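You operate a simulated robot arm through the tools that you are given. There is no shell and no other tool.

You are at the controls of a simulated robot arm. One attempt, no reset.

TASK
Wick the solder bridge off with the braid while the extractor runs.
Fine: braid arm aside again, iron in its stand, heat and extractor off. Where these are worked on the way, their far stop is far enough and under half their travel is too little: braid arm.

Only the result counts: the job must be done as asked and must still hold three seconds after the hand-in. Knocking over, shifting, dropping, spilling or breaking anything else fails it.

THE ROBOT
A 7-joint arm with a three-finger gripper, fixed in place. Base frame: the origin is on the floor under the middle of its stand, x ahead of it, y to its left, z up. Units: mm, rad, N and s.
With the tool pointing down near the work surface it reaches from about 500 to 940 mm from the base axis. Its first joint turns from -2.897 to 2.897 rad. Payload 2.69 kg.
The TCP is the grasp point between the finger pads, 29 mm short of the fingertips. In the tool frame z runs along the fingers and y along their closing line. The gripper opens to 120 mm; its body begins 78 mm behind the TCP.
Orientation is that of the tool frame in the base frame, as a unit quaternion [w, x, y, z]. With the fingers straight down and closing along the base's y, the tool's x points along the base's -x, its y along +y and its z along -z.

THE INTERFACE
- The arm moves only by the tool jog_arm. Its arguments are lists of equal length, an entry for each row: "translation": the shift along the tool's x, y, z in cm, a list of three; "rotation": the turn, a rotation vector about the tool's x, y, z in rad, a list of three. In form: {"translation": [[tx, ty, tz], ...], "rotation": [[wx, wy, wz], ...]}. A call has 1 to 20 rows; each row shifts and turns the commanded pose from where the row before left it, along the tool's axes as they then stand. "fingers" is the opening, from 0 (shut) to 1 (fully open), set as the call begins (left out, the last holds). Rows are played at 5 a second. More than 50 mm and 0.15 rad between two rows, or a gripper value outside its range, and nothing of the call is played. Where a pose cannot be reached the arm comes as near as it can. A force on the tool above 40 N (or 10 N above the force at the start of the call, whichever is more), or a blocked arm, ends the call early, and 0.2 s more pass. Each finger travels about 40 mm/s and halts on what it meets, pressing with about 30 N; the grip force reading is that of the motor and also rises with nothing between the fingers. The clock runs only during rows and for 0.2 s after the last one: add rows that do not move to give the fingers time. It gives the time, the measured TCP pose, the force on the tool (base axes), the opening and the grip force at its end, in the units of the frame above (readings bear some noise), with the torque about the TCP (base axes, N m) and any sound that the robot's microphone picked up.
- Cameras (640 x 400 px; columns grow to the right, rows downward): "scene" is fixed at [218.2, 662.2, 1404.6]; the picture's right is [-0.81, -0.59, 0.00], its down [-0.40, 0.54, -0.74] and it looks along [0.44, -0.60, -0.67] (base axes); focal length 327 px, centre (320, 200). "wrist" rides on the gripper at [63, 0, -104] in the tool frame; the picture's right is [0.01, 1.00, 0.00], its down [-0.83, 0.00, -0.56] and it looks along [-0.56, 0.00, 0.83] (tool axes); focal length 275 px, centre (320, 200). There is no depth. A picture from a camera that has moved, and an enlarged one, comes with that camera's place and axes in the base frame and with its lens. The place of the scene camera against the robot may be out by one fixed shift of up to 18 mm in any direction.
- grab_frame(camera): a new picture of that camera. The clock stands still meanwhile.
- slide_trunk(by): slides the trunk up (or, below 0, down) by that many mm; the arm rides with it, the base frame stays. It gives what a move gives, with no picture.
- close_up(camera, box): a new picture of the part [left, top, right, bottom] of that camera's present view, enlarged. The clock stands still meanwhile.
- close_job(): hands the job in; it is judged then, once.

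Nothing tells you positions but the pictures and the camera data. Unless the task says otherwise, let go and move clear before handing in.

The tools are called after ">>>" as a command line: name --argument value ..., lists and objects as JSON in quotes. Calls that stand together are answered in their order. jog_arm: Moves the arm, as the interface text tells. Its arguments: {"type":"object","properties":{"translation":{"type":"array","items":{"type":"array","items":{"type":"number"}}},"rotation":{"type":"array","items":{"type":"array","items":{"type":"number"}}},"fingers":{"type":"number"}},"required":["translation","rotation"]} The other tools are called the same way: slide_trunk (by) moves the trunk up or down; grab_frame (camera) takes a picture; close_up (camera, box) takes an enlarged picture of a part of a camera's view; close_job () hands the job in.

At the start:

```text
time_s: 0.0
tool_pos: [386.6, 296.2, 1056.7]
tool_rot: [-0.001, 0.001, 1.0, 0.0]
contact_force: [-0.5, 0.3, -0.4]
moment: [-0.02, -0.01, -0.01]
grip_width: 120.1
grasp_force: 0.0
trunk travel left (down, up): [-575.0, 38.0]
```

scene: 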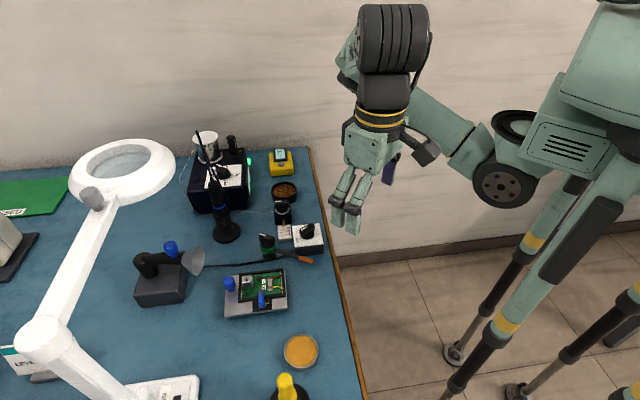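
wrist: 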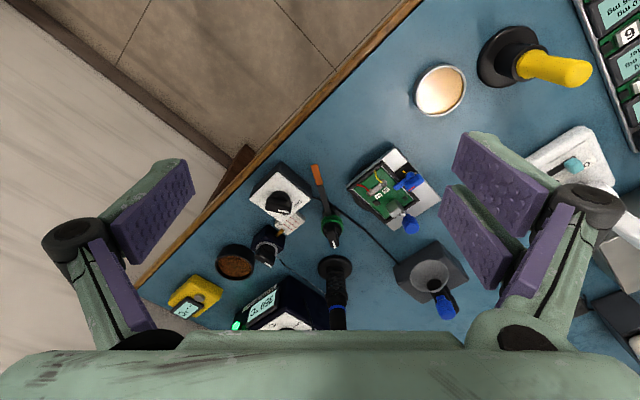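

I see a workbench with a soldering station, iron, stand, extractor, board fixture and other items. I'll take enlarged pictures first to identify each part.

>>> close_up --camera "scene" --box '[170, 110, 350, 222]'

>>> close_up --camera "scene" --box '[120, 210, 340, 348]'

>>> close_up --camera "wrist" --box '[150, 120, 330, 340]'

>>> close_up --camera "wrist" --box '[300, 120, 480, 340]'

```text
3.56 times, centred on (260, 166) of scene
camera zoom: at [218.2, 662.2, 1404.6], right [-0.81, -0.59, 0.0], down [-0.4, 0.54, -0.74], along [0.44, -0.6, -0.67], focal length 1164 px, centre (533, 321)
```

zoom: 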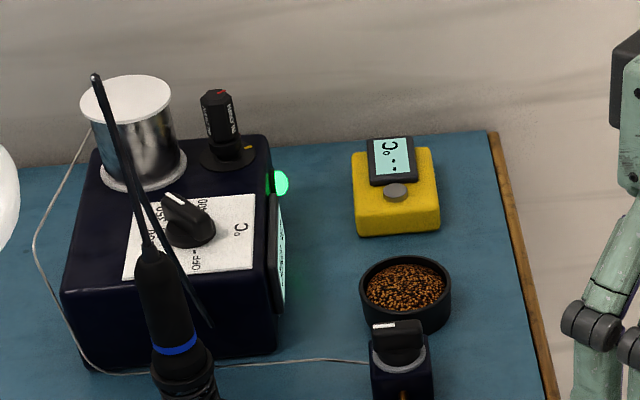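

```text
2.90 times, centred on (230, 279) of scene
camera zoom: at [218.2, 662.2, 1404.6], right [-0.81, -0.59, 0.0], down [-0.4, 0.54, -0.74], along [0.44, -0.6, -0.67], focal length 949 px, centre (581, -29)
```

zoom: 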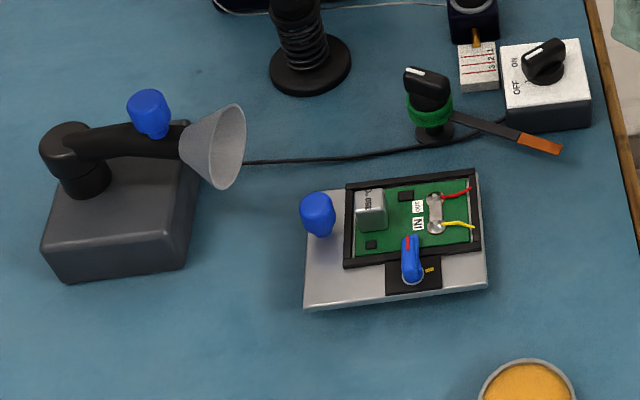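

```text
1.82 times, centred on (240, 230) of wrist
camera zoom: at [323.1, 295.8, 1161.2], right [-0.01, 1.0, 0.0], down [0.83, 0.0, 0.56], along [0.56, 0.0, -0.83], focal length 500 px, centre (466, 146)
```

zoom: 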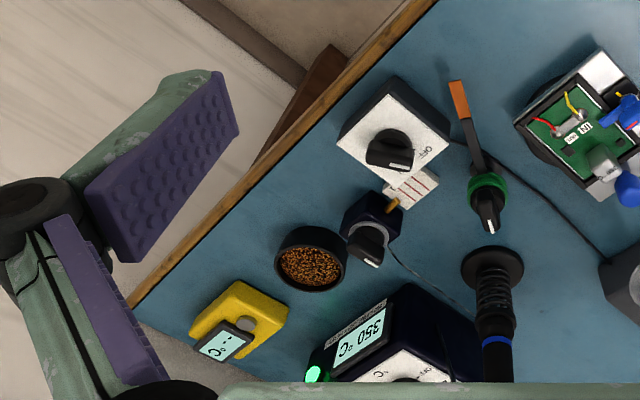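

```text
1.82 times, centred on (390, 230) of wrist
camera zoom: at [323.1, 295.8, 1161.2], right [-0.01, 1.0, 0.0], down [0.83, 0.0, 0.56], along [0.56, 0.0, -0.83], focal length 500 px, centre (193, 146)
```

zoom: 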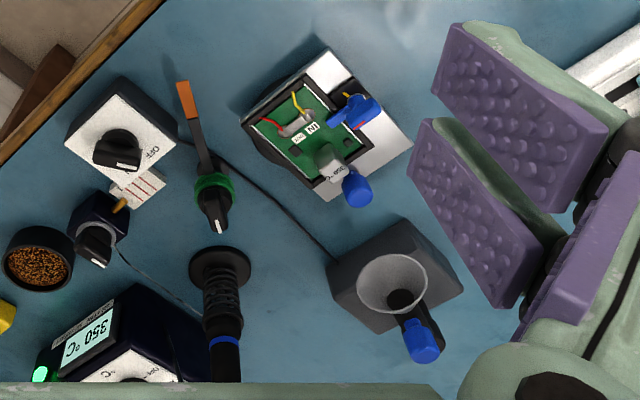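

The switch box, braid arm, board fixture, iron stand and station are roughly placed now, with the tabletop near z≈745. Next I'll look closer at the iron, the dials and the board.

>>> close_up --camera "scene" --box '[180, 120, 260, 170]'

>>> close_up --camera "scene" --box '[180, 160, 276, 250]'

>>> close_up --camera "scene" --box '[250, 190, 330, 270]'

>>> close_up --camera "scene" --box '[215, 260, 297, 325]'

```text
8.00 times, centred on (220, 145) of scene
camera zoom: at [218.2, 662.2, 1404.6], right [-0.81, -0.59, 0.0], down [-0.4, 0.54, -0.74], along [0.44, -0.6, -0.67], focal length 2620 px, centre (1120, 640)
```

zoom: 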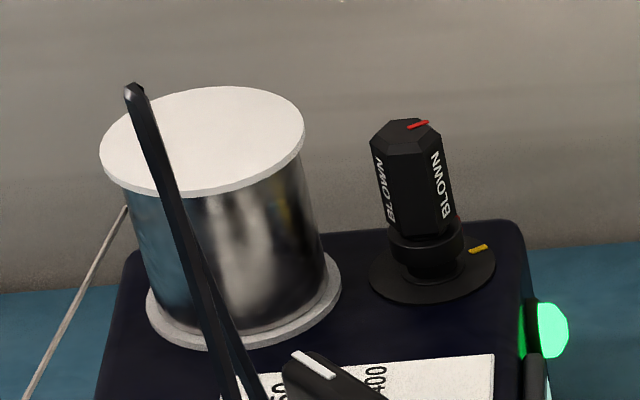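

```text
4.44 times, centred on (228, 205) of scene
camera zoom: at [218.2, 662.2, 1404.6], right [-0.81, -0.59, 0.0], down [-0.4, 0.54, -0.74], along [0.44, -0.6, -0.67], focal length 1455 px, centre (729, 178)
```

zoom: 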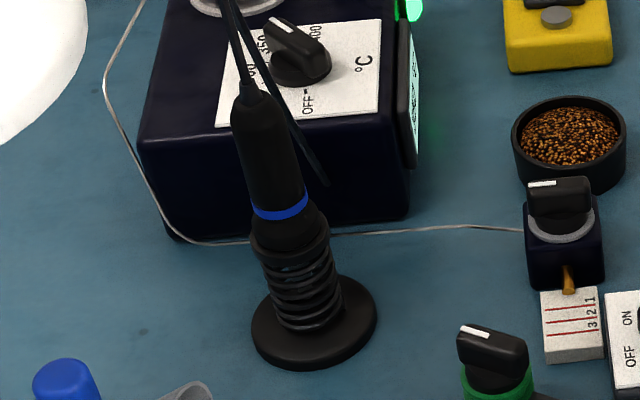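

```text
5.00 times, centred on (290, 230) of scene
camera zoom: at [218.2, 662.2, 1404.6], right [-0.81, -0.59, 0.0], down [-0.4, 0.54, -0.74], along [0.44, -0.6, -0.67], focal length 1637 px, centre (470, 50)
```

zoom: 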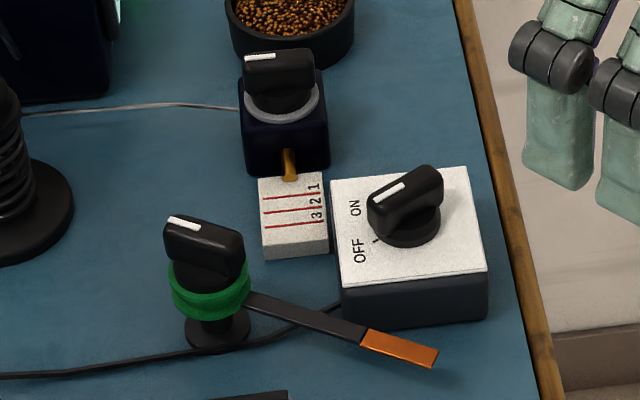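

```text
6.15 times, centred on (256, 292) of scene
camera zoom: at [218.2, 662.2, 1404.6], right [-0.81, -0.59, 0.0], down [-0.4, 0.54, -0.74], along [0.44, -0.6, -0.67], focal length 2015 px, centre (714, -369)
```

zoom: 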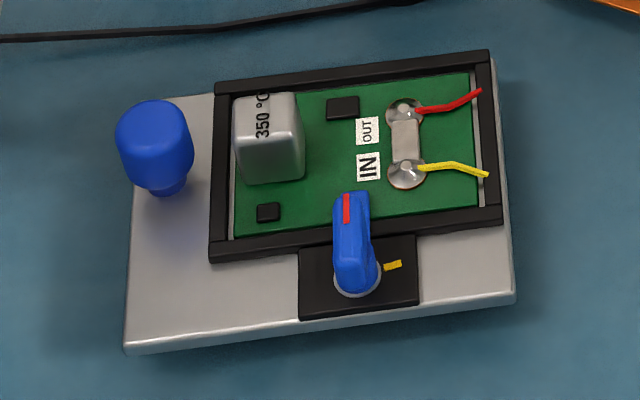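

The iron stands upright in its spring holder near (780, 330), the station is behind it, the extractor switch is at about (577, 228) and the braid arm pivots at about (632, 316). I'll move the arm to get better wrist views and pin these down.

>>> jog_arm --translation '[[-3.5, -1, 0], [-3.5, -1, 0], [-3.5, -1, 0], [-3.5, -1, 0]]' --rotation '[[0, 0, 0], [0, 0, 0], [0, 0, 0], [0, 0, 0]]'

>>> grab_frame --camera "wrist"

```text
time_s: 1.0
tool_pos: [526.5, 255.7, 1054.9]
tool_rot: [0.0, -0.001, 1.0, 0.001]
contact_force: [0.1, -0.4, -0.6]
moment: [-0.01, 0.01, 0.01]
grip_width: 120.3
grasp_force: 0.0
trunk travel left (down, up): [-575.0, 38.0]
```

```text
taken
camera wrist: at [463.2, 257.0, 1159.6], right [-0.01, 1.0, 0.0], down [0.83, 0.01, 0.56], along [0.56, 0.0, -0.83], focal length 275 px, centre (320, 200)
```

wrist: 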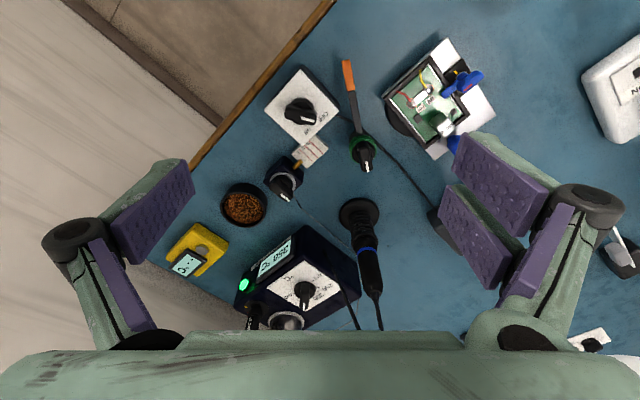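

>>> close_up --camera "wrist" --box '[220, 190, 400, 335]'

>>> close_up --camera "wrist" --box '[240, 50, 420, 195]'

>>> close_up --camera "wrist" --box '[370, 30, 500, 160]'

>>> close_up --camera "wrist" --box '[225, 230, 385, 335]'

```text
2.76 times, centred on (310, 262) of wrist
camera zoom: at [463.2, 257.0, 1159.6], right [-0.01, 1.0, 0.0], down [0.83, 0.01, 0.56], along [0.56, 0.0, -0.83], focal length 759 px, centre (348, 28)
```

zoom: 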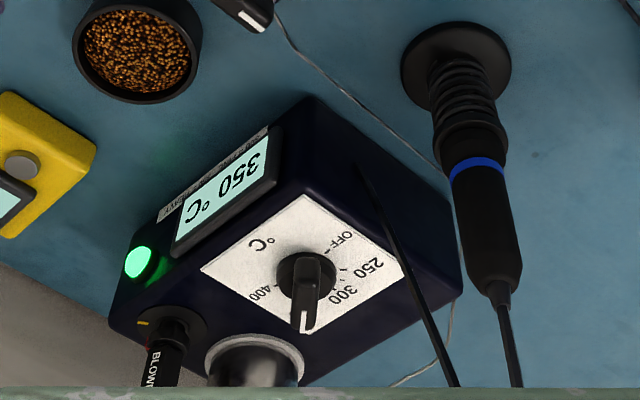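

```text
2.76 times, centred on (330, 122) of wrist
camera zoom: at [463.2, 257.0, 1159.6], right [-0.01, 1.0, 0.0], down [0.83, 0.01, 0.56], along [0.56, 0.0, -0.83], focal length 759 px, centre (292, 414)
```

zoom: 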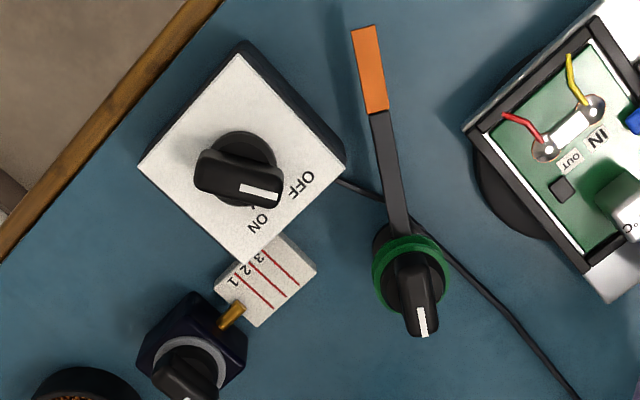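

```text
3.08 times, centred on (435, 95) of wrist
camera zoom: at [463.2, 257.0, 1159.6], right [-0.01, 1.0, 0.0], down [0.83, 0.01, 0.56], along [0.56, 0.0, -0.83], focal length 847 px, centre (-34, 523)
```

zoom: 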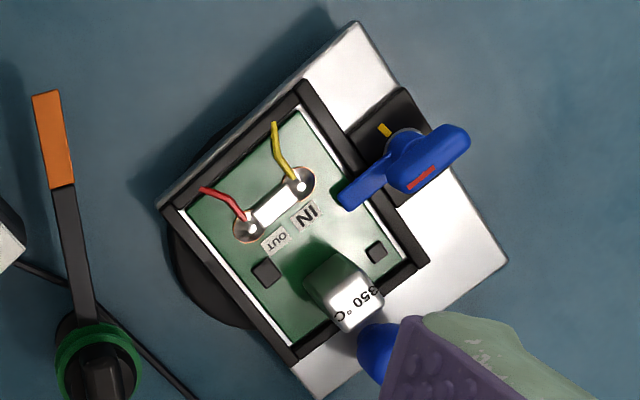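

```text
3.81 times, centred on (305, 282) of wrist
camera zoom: at [463.2, 257.0, 1159.6], right [-0.01, 1.0, 0.0], down [0.83, 0.01, 0.56], along [0.56, 0.0, -0.83], focal length 1049 px, centre (377, -114)
```

zoom: 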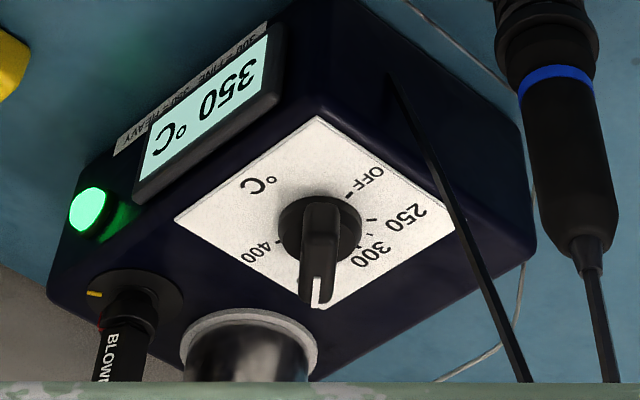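

The station reads 350 °C with a green light, and its dial already points at 350. The extractor switch appears to be OFF. I'll check the remaining surroundings before touching anything.

>>> close_up --camera "scene" --box '[0, 150, 240, 300]'

>>> close_up --camera "scene" --box '[0, 260, 340, 400]'

>>> close_up --camera "wrist" --box '[560, 0, 640, 370]'

>>> close_up --camera "wrist" --box '[230, 235, 310, 285]'

```text
2.67 times, centred on (120, 225) of scene
camera zoom: at [218.2, 662.2, 1404.6], right [-0.81, -0.59, 0.0], down [-0.4, 0.54, -0.74], along [0.44, -0.6, -0.67], focal length 873 px, centre (853, 133)
```

zoom: 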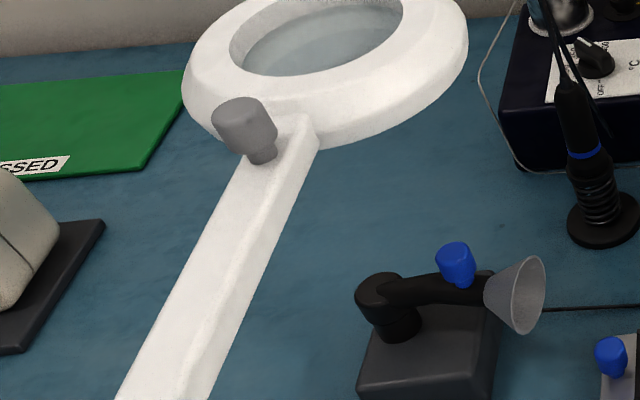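

```text
1.88 times, centred on (170, 330) of scene
camera zoom: at [218.2, 662.2, 1404.6], right [-0.81, -0.59, 0.0], down [-0.4, 0.54, -0.74], along [0.44, -0.6, -0.67], focal length 616 px, centre (602, -45)
```

zoom: 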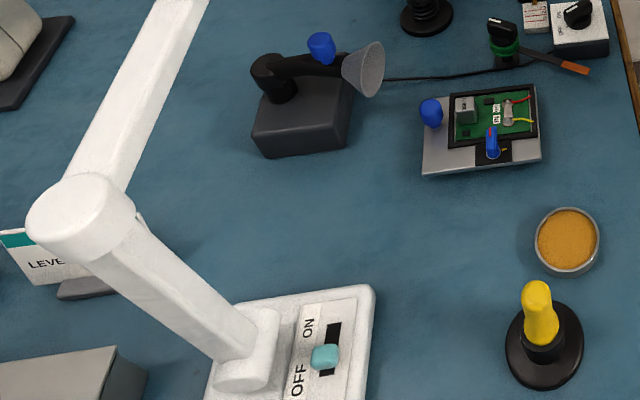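

```text
1.08 times, centred on (600, 185) of wrist (not enlarged: the box is as wide or as high as the picture)
camera zoom: at [463.2, 257.0, 1159.6], right [-0.01, 1.0, 0.0], down [0.83, 0.01, 0.56], along [0.56, 0.0, -0.83], focal length 298 px, centre (17, 216)
```

zoom: 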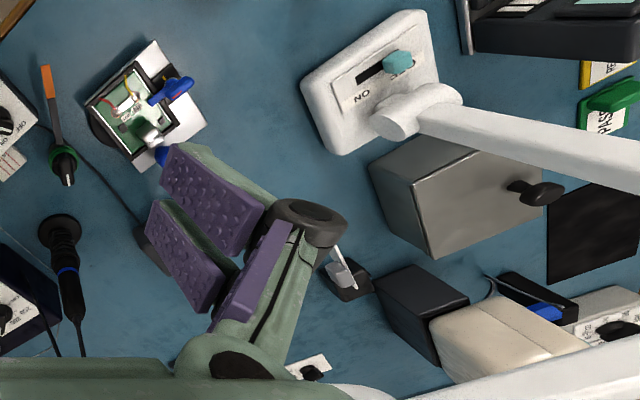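

```text
8.00 times, centred on (270, 260) of wrist
camera zoom: at [463.2, 257.0, 1159.6], right [-0.01, 1.0, 0.0], down [0.83, 0.01, 0.56], along [0.56, 0.0, -0.83], focal length 2202 px, centre (720, -280)
```

zoom: 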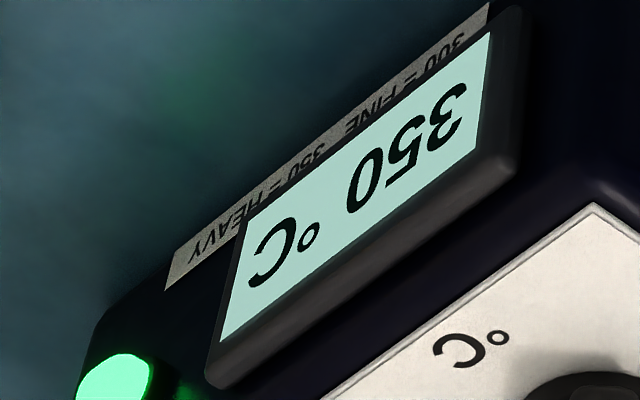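

Everything needed is in view: the label says 350 = HEAVY, and the board's part is also marked 350 °C. I'll go lower over the switch box to measure its knob accurately.

>>> jog_arm --translation '[[1.5, -0.9, 3.5], [1.5, -0.9, 3.5], [1.65, -0.97, 3.5]]' --rotation '[[0, 0, 0], [0, 0, 0], [0, 0, 0]]'

>>> grab_frame --camera "wrist"

>>> close_up --camera "wrist" --box '[240, 130, 440, 255]'

```text
time_s: 1.8
tool_pos: [479.1, 227.0, 950.7]
tool_rot: [0.0, 0.0, 1.0, 0.0]
contact_force: [0.0, 0.2, 0.0]
moment: [0.0, -0.02, 0.03]
grip_width: 120.0
grasp_force: 0.1
trunk travel left (down, up): [-575.0, 38.0]
```

```text
taken
camera wrist: at [415.5, 227.5, 1054.8], right [0.0, 1.0, 0.0], down [0.83, 0.0, 0.56], along [0.56, 0.0, -0.83], focal length 275 px, centre (320, 200)
```

wrist: 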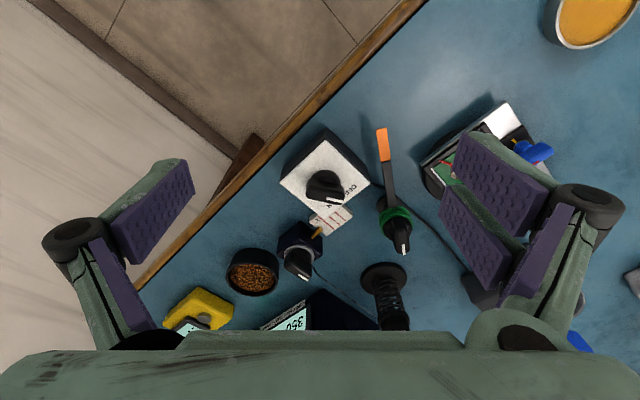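

```text
3.20 times, centred on (340, 192) of wrist
camera zoom: at [415.5, 227.5, 1054.8], right [0.0, 1.0, 0.0], down [0.83, 0.0, 0.56], along [0.56, 0.0, -0.83], focal length 881 px, centre (256, 224)
```

zoom: 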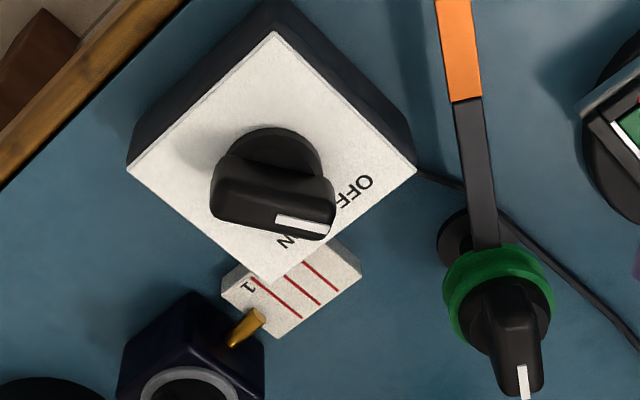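

The switch knob's axis is at about (567, 233), with its bar lying along y (pointing to OFF) and its top at z≈836. The braid knob is at about (616, 316), and the arm needs to turn about 60° clockwise to reach the bridge near (552, 388). I'll turn the gripper 90° and hover over the switch knob first.

>>> jog_arm --translation '[[0, 0, 0], [0, 0, 0], [0, 0, 0], [0, 0, 0], [0, 0, 0], [0, 0, 0], [0, 0, 0], [0, 0, 0], [0, 0, 0], [0, 0, 0], [0, 0, 0], [0, -3, 0], [0, -3, 0], [-0.6, -2.8, 0]]' --rotation '[[0, 0, -0.1428], [0, 0, -0.1428], [0, 0, -0.1428], [0, 0, -0.1428], [0, 0, -0.1428], [0, 0, -0.1428], [0, 0, -0.1428], [0, 0, -0.1428], [0, 0, -0.1428], [0, 0, -0.1428], [0, 0, -0.1428], [0, 0, 0], [0, 0, 0], [0, 0, 0]]' --fingers 0.5

>>> grab_frame --camera "wrist"

```text
time_s: 4.8
tool_pos: [568.0, 235.0, 952.0]
tool_rot: [0.0, -0.707, 0.708, -0.001]
contact_force: [-0.8, 0.5, 1.2]
moment: [0.01, -0.02, 0.01]
grip_width: 59.9
grasp_force: 0.0
trunk travel left (down, up): [-575.0, 38.0]
```

```text
taken
camera wrist: at [567.6, 172.7, 1056.7], right [-1.0, 0.0, 0.0], down [0.0, 0.83, 0.56], along [0.0, 0.56, -0.83], focal length 275 px, centre (320, 200)
```

wrist: 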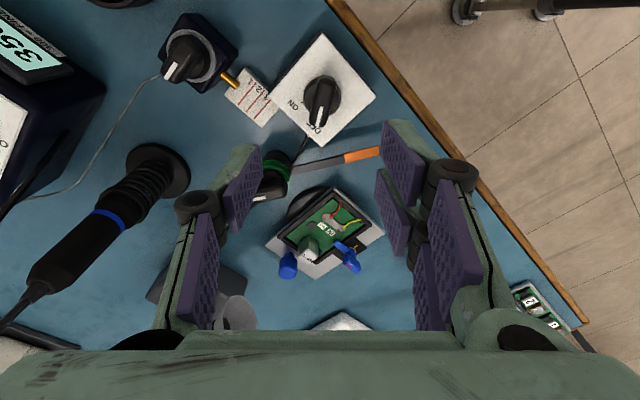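

>>> close_up --camera "wrist" --box '[260, 20, 400, 150]'

>>> close_up --camera "wrist" --box '[250, 130, 410, 290]'

>>> close_up --camera "wrist" --box '[0, 120, 210, 340]'

```text
3.08 times, centred on (330, 85) of wrist
camera zoom: at [567.6, 172.7, 1056.7], right [-1.0, 0.0, 0.0], down [0.0, 0.83, 0.56], along [0.0, 0.56, -0.83], focal length 847 px, centre (289, 554)
```

zoom: 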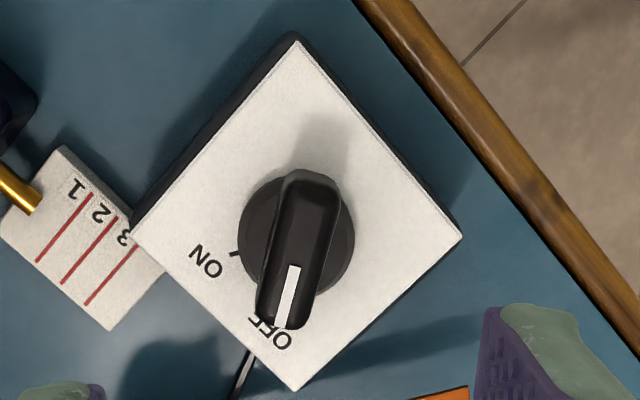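

```text
2.50 times, centred on (330, 210) of wrist
camera zoom: at [567.6, 172.7, 1056.7], right [-1.0, 0.0, 0.0], down [0.0, 0.83, 0.56], along [0.0, 0.56, -0.83], focal length 688 px, centre (295, 175)
```

zoom: 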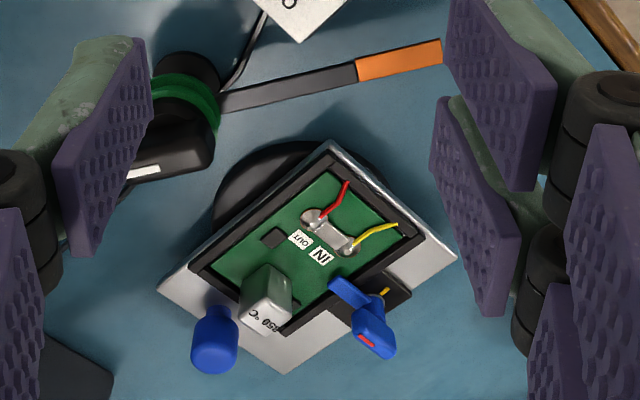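

```text
1.82 times, centred on (105, 230) of wrist
camera zoom: at [567.6, 172.7, 1056.7], right [-1.0, 0.0, 0.0], down [0.0, 0.83, 0.56], along [0.0, 0.56, -0.83], focal length 500 px, centre (711, 146)
```

zoom: 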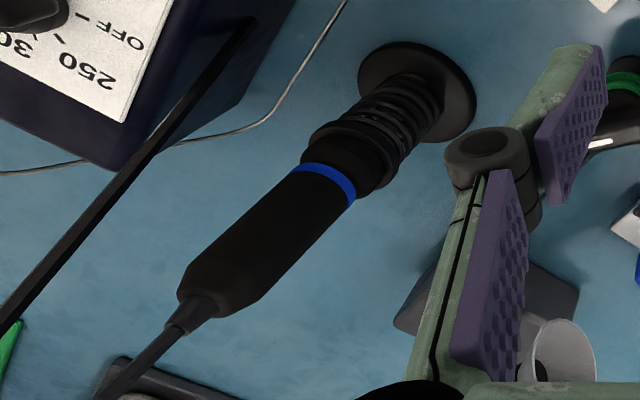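

The knob's pointer is at about 80° (OFF) and the ON tick at about 20°, so it needs roughly a 60° clockwise turn. I'll align the fingers with the bar and descend.

>>> jog_arm --translation '[[0, 0, 0], [0, 0, 0], [0.25, 0.16, 3], [0, 0, 3], [0, 0, 3], [0, 0, 1], [0, 0, 1]]' --rotation '[[0, 0, 0.0875], [0, 0, 0.0875], [0, 0, 0], [0, 0, 0], [0, 0, 0], [0, 0, 0], [0, 0, 0]]'

>>> grab_frame --camera "wrist"

>>> close_up --camera "scene" --box '[250, 170, 360, 270]'

```text
time_s: 6.4
tool_pos: [566.8, 229.9, 840.5]
tool_rot: [0.0, -0.643, 0.766, 0.0]
contact_force: [-0.1, -0.1, -0.2]
moment: [0.02, 0.0, 0.01]
grip_width: 60.0
grasp_force: 0.1
trunk travel left (down, up): [-575.0, 38.0]
```

```text
taken
camera wrist: at [555.2, 169.2, 946.0], right [-0.99, 0.17, 0.0], down [0.14, 0.82, 0.56], along [0.09, 0.55, -0.83], focal length 275 px, centre (320, 200)
```

wrist: 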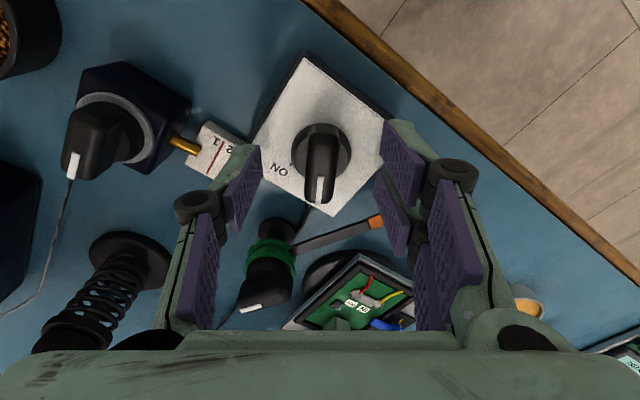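

```text
4.00 times, centred on (305, 220) of scene
camera zoom: at [218.2, 662.2, 1404.6], right [-0.81, -0.59, 0.0], down [-0.4, 0.54, -0.74], along [0.44, -0.6, -0.67], focal length 1310 px, centre (380, 120)
```

zoom: 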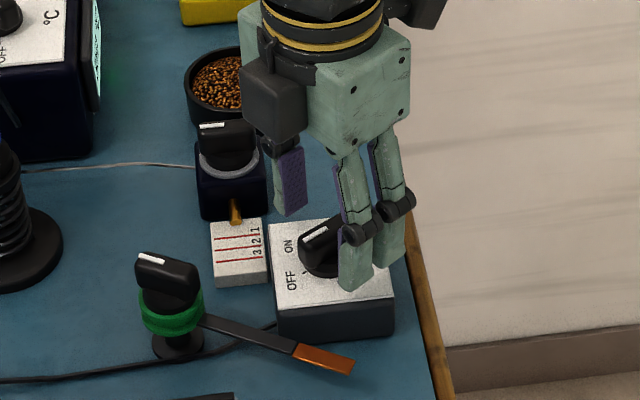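

>>> close_up --camera "wrist" --box '[230, 50, 410, 230]'

```text
2.22 times, centred on (320, 140) of wrist
camera zoom: at [555.2, 169.2, 946.0], right [-0.99, 0.17, 0.0], down [0.14, 0.82, 0.56], along [0.09, 0.55, -0.83], focal length 612 px, centre (320, 333)
```

zoom: 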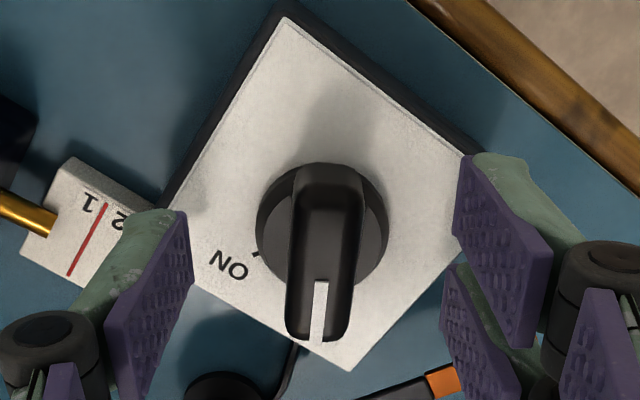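

The bar top is nearer z≈826, so I'll lower about 5 mm and close the fingers on the bar.

>>> jog_arm --translation '[[0, 0, 0.5], [0, 0, 0]]' --rotation '[[0, 0, 0], [0, 0, 0]]'

>>> jog_arm --translation '[[0, 0, 0], [0, 0, 0], [0, 0, 0], [0, 0, 0], [0, 0, 0], [0, 0, 0]]' --rotation '[[0, 0, 0], [0, 0, 0], [0, 0, 0], [0, 0, 0], [0, 0, 0], [0, 0, 0]]' --fingers 0.0

>>> grab_frame --camera "wrist"

```text
time_s: 7.0
tool_pos: [566.1, 230.7, 837.3]
tool_rot: [0.0, -0.643, 0.766, -0.001]
contact_force: [0.1, 0.4, 0.1]
moment: [-0.02, 0.01, 0.02]
grip_width: 59.7
grasp_force: 0.0
trunk travel left (down, up): [-575.0, 38.0]
```

```text
time_s: 8.4
tool_pos: [565.1, 230.8, 836.5]
tool_rot: [0.001, -0.643, 0.766, 0.0]
contact_force: [-4.5, -1.3, -2.5]
moment: [-0.05, 0.16, -0.88]
grip_width: 16.5
grasp_force: 42.6
trunk travel left (down, up): [-575.0, 38.0]
```

```text
taken
camera wrist: at [554.5, 169.4, 941.3], right [-0.99, 0.17, 0.0], down [0.14, 0.82, 0.56], along [0.09, 0.55, -0.83], focal length 275 px, centre (320, 200)
```

wrist: 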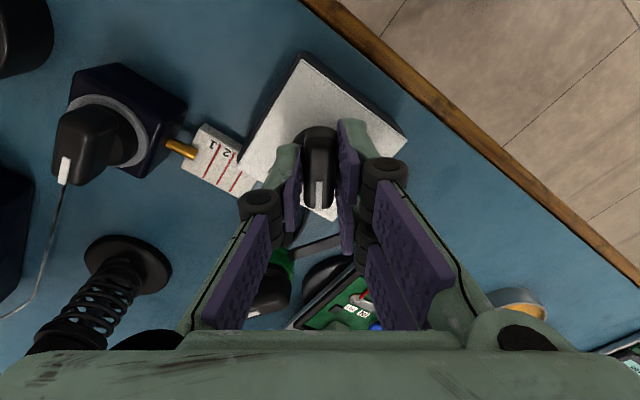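

The bar is gripped (16.5 mm). Now I'll turn it clockwise toward ON.

>>> jog_arm --translation '[[0, 0, 0], [0, 0, 0], [0, 0, 0], [0, 0, 0], [0, 0, 0], [0, 0, 0], [0, 0, 0], [0, 0, 0], [0, 0, 0]]' --rotation '[[0, 0, 0.1], [0, 0, 0.1], [0, 0, 0.1], [0, 0, 0.1], [0, 0, 0.1], [0, 0, 0.1], [0, 0, 0.1], [0, 0, 0.1], [0, 0, 0.1]]'

>>> close_up --camera "scene" --box '[250, 170, 360, 270]'

>>> close_up --camera "wrist" --box '[220, 50, 420, 230]'

```text
time_s: 10.4
tool_pos: [564.9, 232.2, 836.5]
tool_rot: [-0.002, -0.246, 0.969, 0.0]
contact_force: [-27.7, -3.0, -9.1]
moment: [0.26, -0.03, 0.0]
grip_width: 16.2
grasp_force: 41.7
trunk travel left (down, up): [-575.0, 38.0]
```

```text
4.00 times, centred on (305, 220) of scene
camera zoom: at [218.2, 662.2, 1404.6], right [-0.81, -0.59, 0.0], down [-0.4, 0.54, -0.74], along [0.44, -0.6, -0.67], focal length 1310 px, centre (380, 120)
```

zoom: 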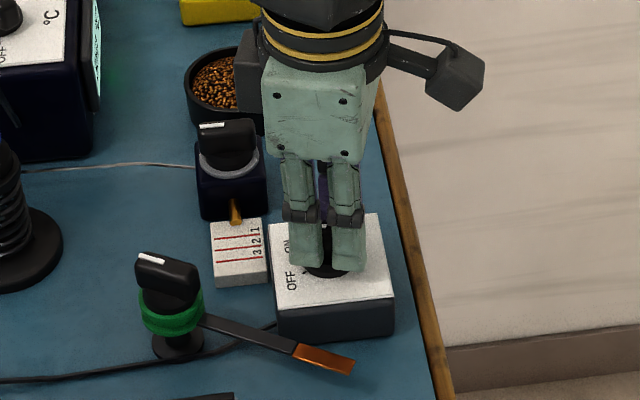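

```text
2.22 times, centred on (320, 140) of wrist
camera zoom: at [509.1, 202.4, 941.4], right [-0.48, 0.88, 0.0], down [0.73, 0.4, 0.55], along [0.48, 0.27, -0.83], focal length 612 px, centre (320, 333)
```

zoom: 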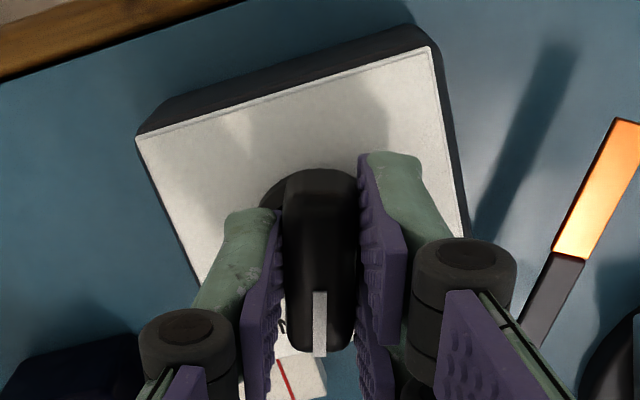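

The knob has followed to about 28°, with some sideways load. I'll relieve that load and turn the rest of the way to ON.

>>> jog_arm --translation '[[0.13, 0.07, 0], [0, 0, 0], [0, 0, 0], [0, 0, 0]]' --rotation '[[0, 0, 0.04], [0, 0, 0.06], [0, 0, 0.05], [0, 0, 0]]'

>>> close_up --camera "wrist" --box '[220, 50, 420, 230]'

```text
time_s: 11.4
tool_pos: [564.6, 231.3, 836.7]
tool_rot: [0.0, -0.172, 0.985, 0.0]
contact_force: [-12.9, 2.1, -5.4]
moment: [-0.32, 1.45, 0.04]
grip_width: 16.1
grasp_force: 41.8
trunk travel left (down, up): [-575.0, 38.0]
```

```text
2.22 times, centred on (320, 140) of wrist
camera zoom: at [504.7, 211.3, 941.3], right [-0.34, 0.94, 0.0], down [0.78, 0.28, 0.56], along [0.52, 0.19, -0.83], focal length 612 px, centre (320, 333)
```

zoom: 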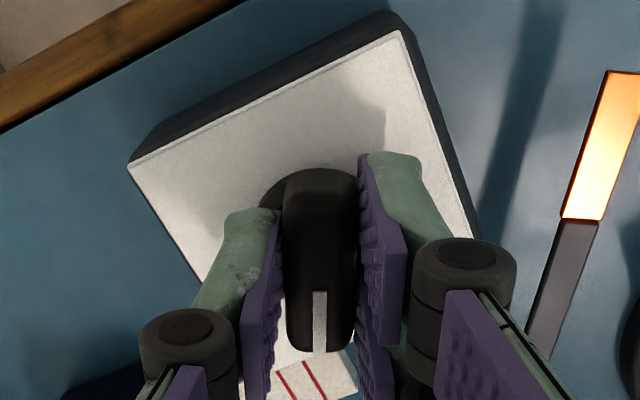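

No stop is felt yet and no sound. I'll turn a little further while watching the torque.

>>> jog_arm --translation '[[0.05, 0, 0], [0, 0, 0], [0, 0, 0], [0, 0, 0]]' --rotation '[[0, 0, 0.04], [0, 0, 0.04], [0, 0, 0.03], [0, 0, 0]]'

>>> close_up --camera "scene" --box '[250, 170, 360, 270]'

```text
time_s: 12.4
tool_pos: [565.2, 232.3, 836.6]
tool_rot: [0.001, -0.118, 0.993, 0.0]
contact_force: [-10.2, 8.0, -8.6]
moment: [0.41, -0.45, 0.41]
grip_width: 15.9
grasp_force: 41.8
trunk travel left (down, up): [-575.0, 38.0]
```

```text
4.00 times, centred on (305, 220) of scene
camera zoom: at [218.2, 662.2, 1404.6], right [-0.81, -0.59, 0.0], down [-0.4, 0.54, -0.74], along [0.44, -0.6, -0.67], focal length 1310 px, centre (380, 120)
```

zoom: 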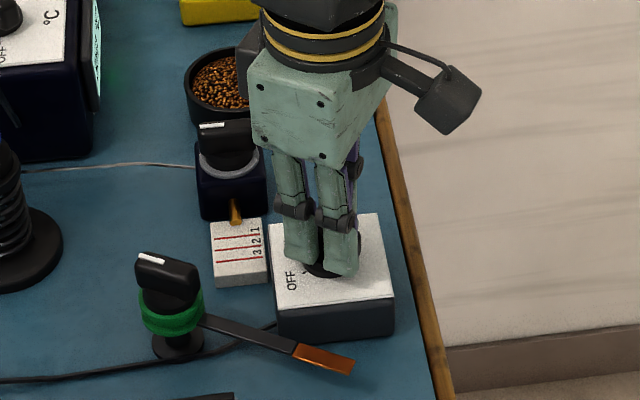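

I'll release the knob and check where the pointer ended up.

>>> jog_arm --translation '[[0, 0, 0], [0, 0, 0], [0, 0, 0], [0, 0, 0], [0, 0, -3], [0, 0, -4], [0, 0, -4]]' --rotation '[[0, 0, 0], [0, 0, 0], [0, 0, 0], [0, 0, 0], [0, 0, 0], [0, 0, 0], [0, 0, 0]]' --fingers 0.5

>>> grab_frame --camera "wrist"

>>> close_up --camera "wrist" --box '[240, 60, 400, 200]'

>>> grab_frame --camera "scene"

```text
time_s: 14.0
tool_pos: [564.6, 230.4, 949.7]
tool_rot: [0.001, -0.119, 0.993, 0.0]
contact_force: [0.7, -0.3, 0.5]
moment: [-0.01, 0.0, 0.03]
grip_width: 59.9
grasp_force: 0.1
trunk travel left (down, up): [-575.0, 38.0]
```

```text
taken
camera wrist: at [502.7, 215.7, 1053.9], right [-0.24, 0.97, 0.0], down [0.81, 0.2, 0.56], along [0.54, 0.13, -0.83], focal length 275 px, centre (320, 200)
```

wrist: 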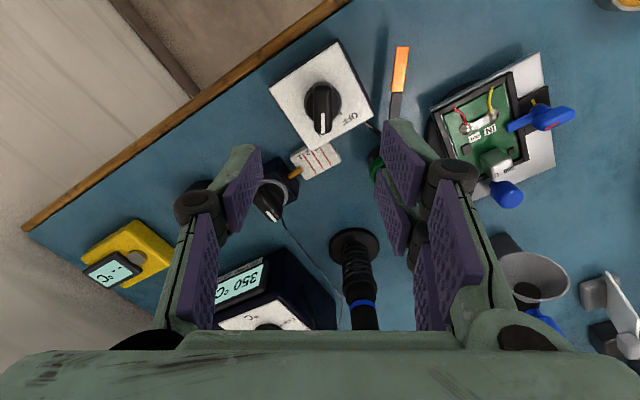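

```text
2.86 times, centred on (320, 130) of wrist
camera zoom: at [502.7, 215.7, 1053.9], right [-0.24, 0.97, 0.0], down [0.81, 0.2, 0.56], along [0.54, 0.13, -0.83], focal length 786 px, centre (320, 400)
```

zoom: 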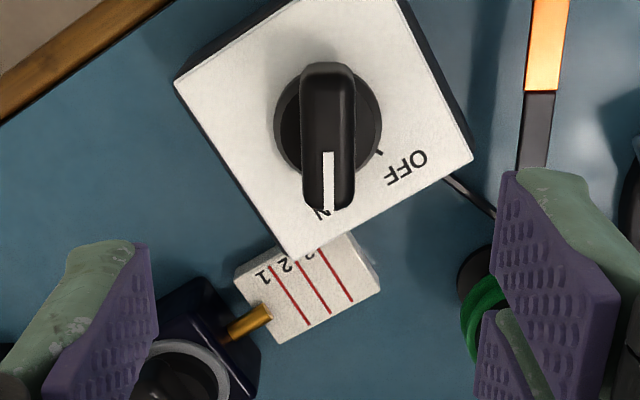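

```text
taken
```

scene: 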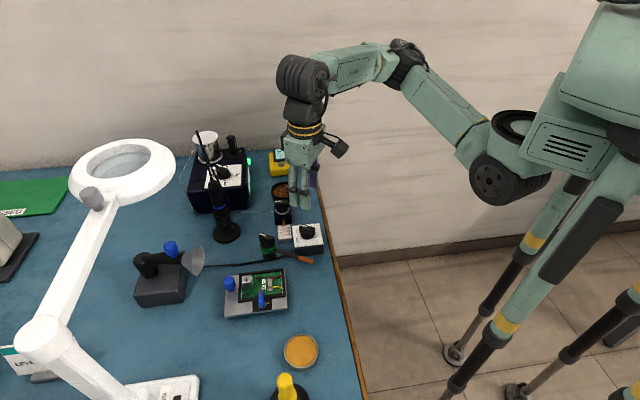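

The pointer now sits at the ON label. I'll check for any sign that the extractor is running.

>>> close_up --camera "scene" --box '[125, 225, 225, 315]'

>>> close_up --camera "scene" --box '[270, 200, 340, 270]'

>>> close_up --camera "wrist" --box '[480, 200, 640, 370]'

>>> close_up --camera "wrist" --box '[200, 220, 400, 335]'

```text
4.44 times, centred on (175, 270) of scene
camera zoom: at [218.2, 662.2, 1404.6], right [-0.81, -0.59, 0.0], down [-0.4, 0.54, -0.74], along [0.44, -0.6, -0.67], focal length 1455 px, centre (964, -111)
```

zoom: 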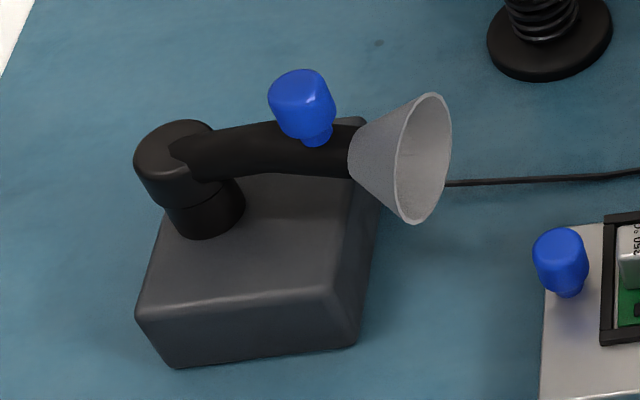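

```text
5.71 times, centred on (305, 235) of scene
camera zoom: at [218.2, 662.2, 1404.6], right [-0.81, -0.59, 0.0], down [-0.4, 0.54, -0.74], along [0.44, -0.6, -0.67], focal length 1871 px, centre (406, 0)
```

zoom: 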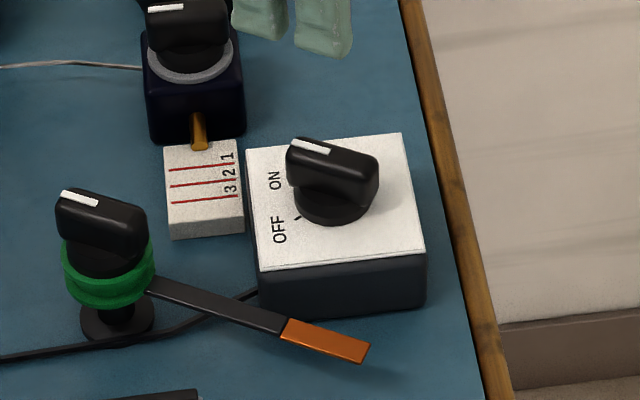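

```text
2.35 times, centred on (560, 285) of wrist
camera zoom: at [502.7, 215.7, 1053.9], right [-0.24, 0.97, 0.0], down [0.81, 0.2, 0.56], along [0.54, 0.13, -0.83], focal length 648 px, centre (-245, 0)
```

zoom: 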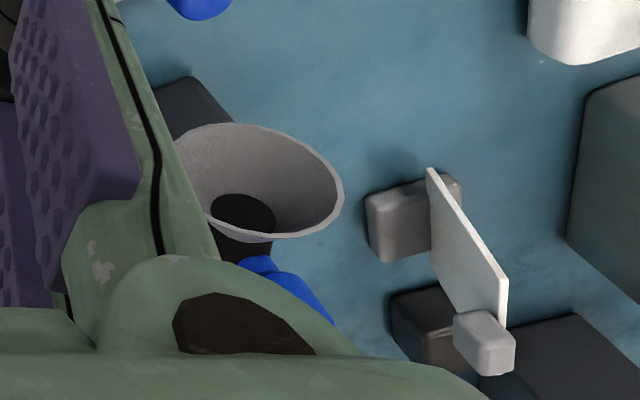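

```text
3.20 times, centred on (300, 278) of wrist
camera zoom: at [502.7, 215.7, 1053.9], right [-0.24, 0.97, 0.0], down [0.81, 0.2, 0.56], along [0.54, 0.13, -0.83], focal length 881 px, centre (384, -48)
```

zoom: 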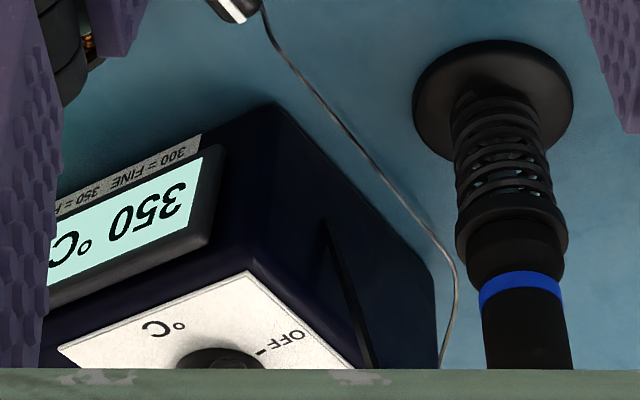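

The pointer clearly reads ON. Next is the braid arm, so I'll move above its knob to measure it.

>>> jog_arm --translation '[[-2.34, 2.37, 0], [-2.34, 2.37, 0], [-2.33, 2.37, 0]]' --rotation '[[0, 0, 0], [0, 0, 0], [0, 0, 0]]'

>>> grab_frame --camera "wrist"

>>> close_up --camera "wrist" --box '[230, 40, 430, 190]'

```text
time_s: 14.8
tool_pos: [617.2, 317.1, 945.3]
tool_rot: [0.0, -0.117, 0.993, 0.0]
contact_force: [0.1, 0.2, -0.2]
moment: [0.01, -0.02, -0.07]
grip_width: 59.9
grasp_force: 0.0
trunk travel left (down, up): [-575.0, 38.0]
```

```text
taken
camera wrist: at [555.5, 302.5, 1051.4], right [-0.24, 0.97, 0.0], down [0.81, 0.2, 0.56], along [0.54, 0.13, -0.83], focal length 275 px, centre (320, 200)
```

wrist: 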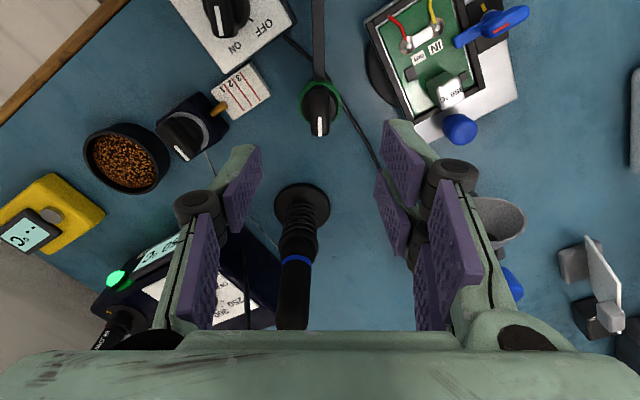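

```text
2.67 times, centred on (330, 115) of wrist
camera zoom: at [555.5, 302.5, 1051.4], right [-0.24, 0.97, 0.0], down [0.81, 0.2, 0.56], along [0.54, 0.13, -0.83], focal length 734 px, centre (293, 427)
```

zoom: 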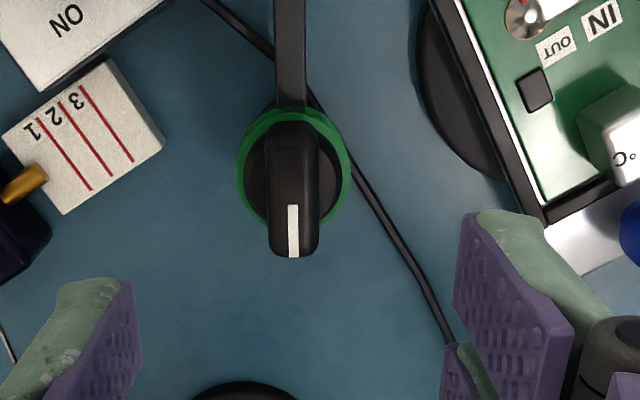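

The bar is well centred and aligned with the gripper. I'll descend onto the braid knob.

>>> jog_arm --translation '[[0, 0, 4], [0, 0, 4], [0, 0, 2]]' --rotation '[[0, 0, 0], [0, 0, 0], [0, 0, 0]]'

>>> close_up --camera "wrist" --box '[220, 80, 420, 240]'

>>> close_up --camera "scene" --box '[225, 180, 335, 280]'

```text
time_s: 15.6
tool_pos: [617.4, 316.4, 843.7]
tool_rot: [0.001, -0.117, 0.993, 0.0]
contact_force: [1.1, -0.6, 0.7]
moment: [0.07, 0.01, 0.03]
grip_width: 60.0
grasp_force: 0.1
trunk travel left (down, up): [-575.0, 38.0]
```

```text
2.50 times, centred on (320, 160) of wrist
camera zoom: at [555.1, 302.0, 949.1], right [-0.24, 0.97, 0.0], down [0.81, 0.2, 0.56], along [0.54, 0.13, -0.83], focal length 688 px, centre (320, 300)
```

zoom: 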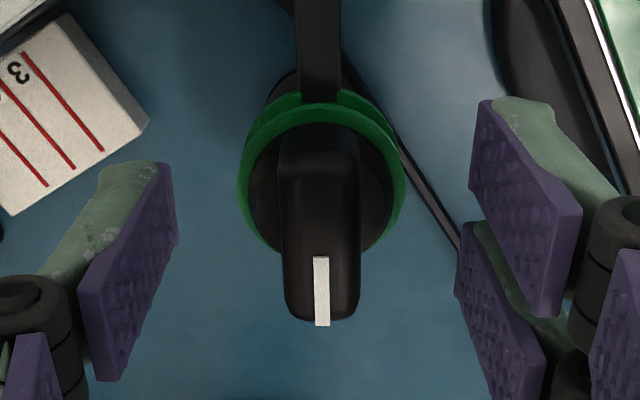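

```text
4.00 times, centred on (280, 230) of scene
camera zoom: at [218.2, 662.2, 1404.6], right [-0.81, -0.59, 0.0], down [-0.4, 0.54, -0.74], along [0.44, -0.6, -0.67], focal length 1310 px, centre (480, 80)
```

zoom: 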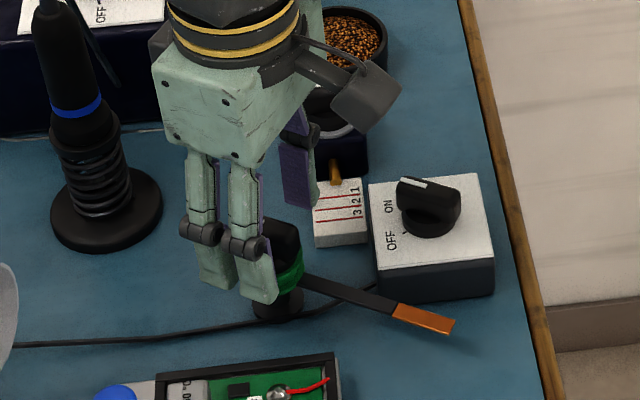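

Aligned. I'll close on the braid knob and start turning clockwise, swinging the braid toward the board.

>>> jog_arm --translation '[[0, 0, 0], [0, 0, 0], [0, 0, 0], [0, 0, 0], [0, 0, 0], [0, 0, 0]]' --rotation '[[0, 0, 0], [0, 0, 0], [0, 0, 0], [0, 0, 0], [0, 0, 0], [0, 0, 0]]' --fingers 0.0

>>> jog_arm --translation '[[0, 0, 0], [0, 0, 0], [0, 0, 0], [0, 0, 0], [0, 0, 0]]' --rotation '[[0, 0, 0.08], [0, 0, 0.1], [0, 0, 0.1], [0, 0, 0.1], [0, 0, 0.1]]'

>>> close_up --camera "scene" --box '[205, 200, 335, 330]'

```text
time_s: 17.0
tool_pos: [617.7, 315.7, 843.7]
tool_rot: [-0.001, -0.118, 0.993, 0.0]
contact_force: [-0.4, 0.8, -1.2]
moment: [0.0, -0.02, -0.05]
grip_width: 15.7
grasp_force: 41.8
trunk travel left (down, up): [-575.0, 38.0]
```

```text
time_s: 18.2
tool_pos: [617.7, 317.0, 844.0]
tool_rot: [-0.001, 0.123, 0.992, 0.0]
contact_force: [2.3, 3.6, -17.0]
moment: [-0.15, -0.74, 0.01]
grip_width: 16.1
grasp_force: 41.0
trunk travel left (down, up): [-575.0, 38.0]
```

```text
3.08 times, centred on (270, 265) of scene
camera zoom: at [218.2, 662.2, 1404.6], right [-0.81, -0.59, 0.0], down [-0.4, 0.54, -0.74], along [0.44, -0.6, -0.67], focal length 1008 px, centre (474, 0)
```

zoom: 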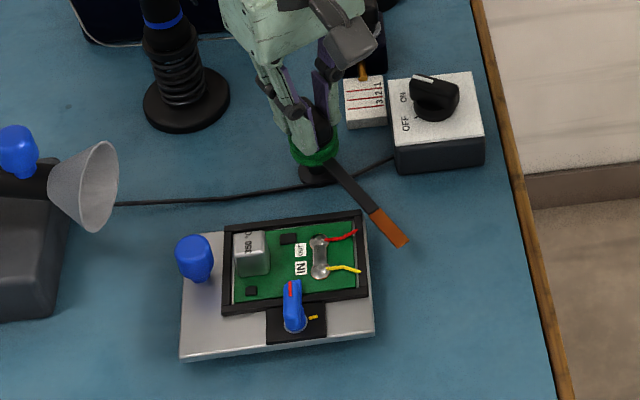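

The arm follows. I'll continue turning in small steps toward the bridge.

>>> jog_arm --translation '[[0, 0, 0], [0, 0, 0], [0, 0, 0], [0, 0, 0], [0, 0, 0]]' --rotation '[[0, 0, 0.1], [0, 0, 0.1], [0, 0, 0.1], [0, 0, 0.1], [0, 0, 0.08]]'

>>> close_up --camera "scene" --box '[205, 200, 335, 330]'

>>> close_up --camera "wrist" --box '[220, 0, 520, 240]'

```text
time_s: 19.4
tool_pos: [617.2, 318.9, 844.5]
tool_rot: [-0.001, 0.355, 0.935, 0.001]
contact_force: [14.4, 16.9, -22.7]
moment: [0.53, -0.19, 0.05]
grip_width: 15.9
grasp_force: 42.0
trunk travel left (down, up): [-575.0, 38.0]
```

```text
3.08 times, centred on (270, 265) of scene
camera zoom: at [218.2, 662.2, 1404.6], right [-0.81, -0.59, 0.0], down [-0.4, 0.54, -0.74], along [0.44, -0.6, -0.67], focal length 1008 px, centre (474, 0)
```

zoom: 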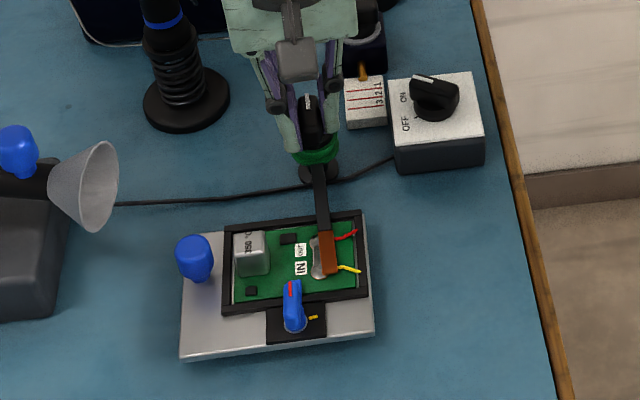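

```text
1.67 times, centred on (370, 120) of wrist
camera zoom: at [569.6, 361.0, 949.3], right [0.66, 0.75, 0.0], down [0.62, -0.55, 0.55], along [0.42, -0.37, -0.83], focal length 459 px, centre (237, 333)
```

zoom: 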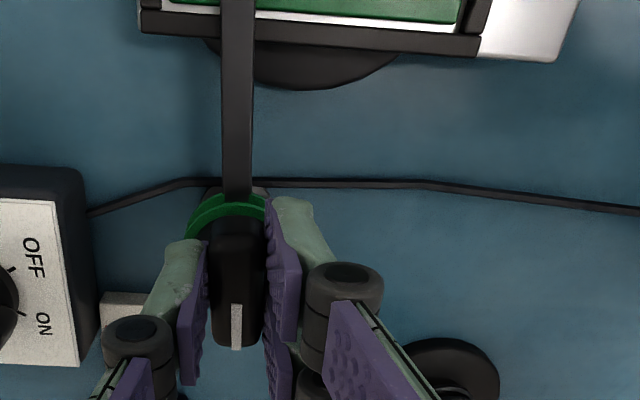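

The braid is almost over the bridge. I'll ease the load and turn the last few degrees.

>>> jog_arm --translation '[[0.02, 0.15, 0.1], [0, 0, 0], [0, 0, 0], [0, 0, 0]]' --rotation '[[0, 0, 0.03], [0, 0, 0.04], [0, 0, 0.04], [0, 0, 0]]'

>>> close_up --camera "scene" --box '[225, 230, 305, 310]'

```text
time_s: 20.4
tool_pos: [618.3, 319.1, 844.8]
tool_rot: [0.0, 0.405, 0.914, 0.0]
contact_force: [15.8, 15.3, -13.2]
moment: [0.21, -0.57, 1.55]
grip_width: 16.4
grasp_force: 41.6
trunk travel left (down, up): [-575.0, 38.0]
```

```text
5.00 times, centred on (265, 270) of scene
camera zoom: at [218.2, 662.2, 1404.6], right [-0.81, -0.59, 0.0], down [-0.4, 0.54, -0.74], along [0.44, -0.6, -0.67], focal length 1637 px, centre (595, -150)
```

zoom: 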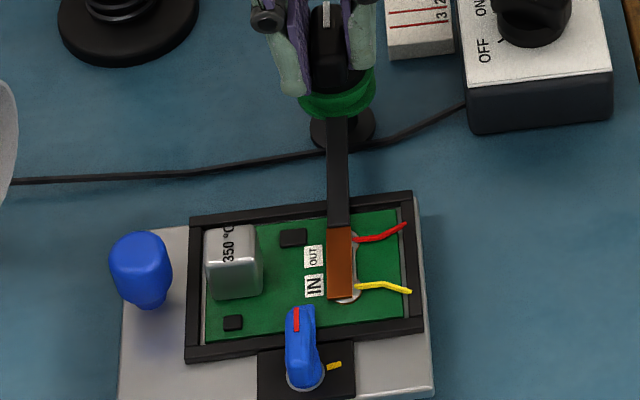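

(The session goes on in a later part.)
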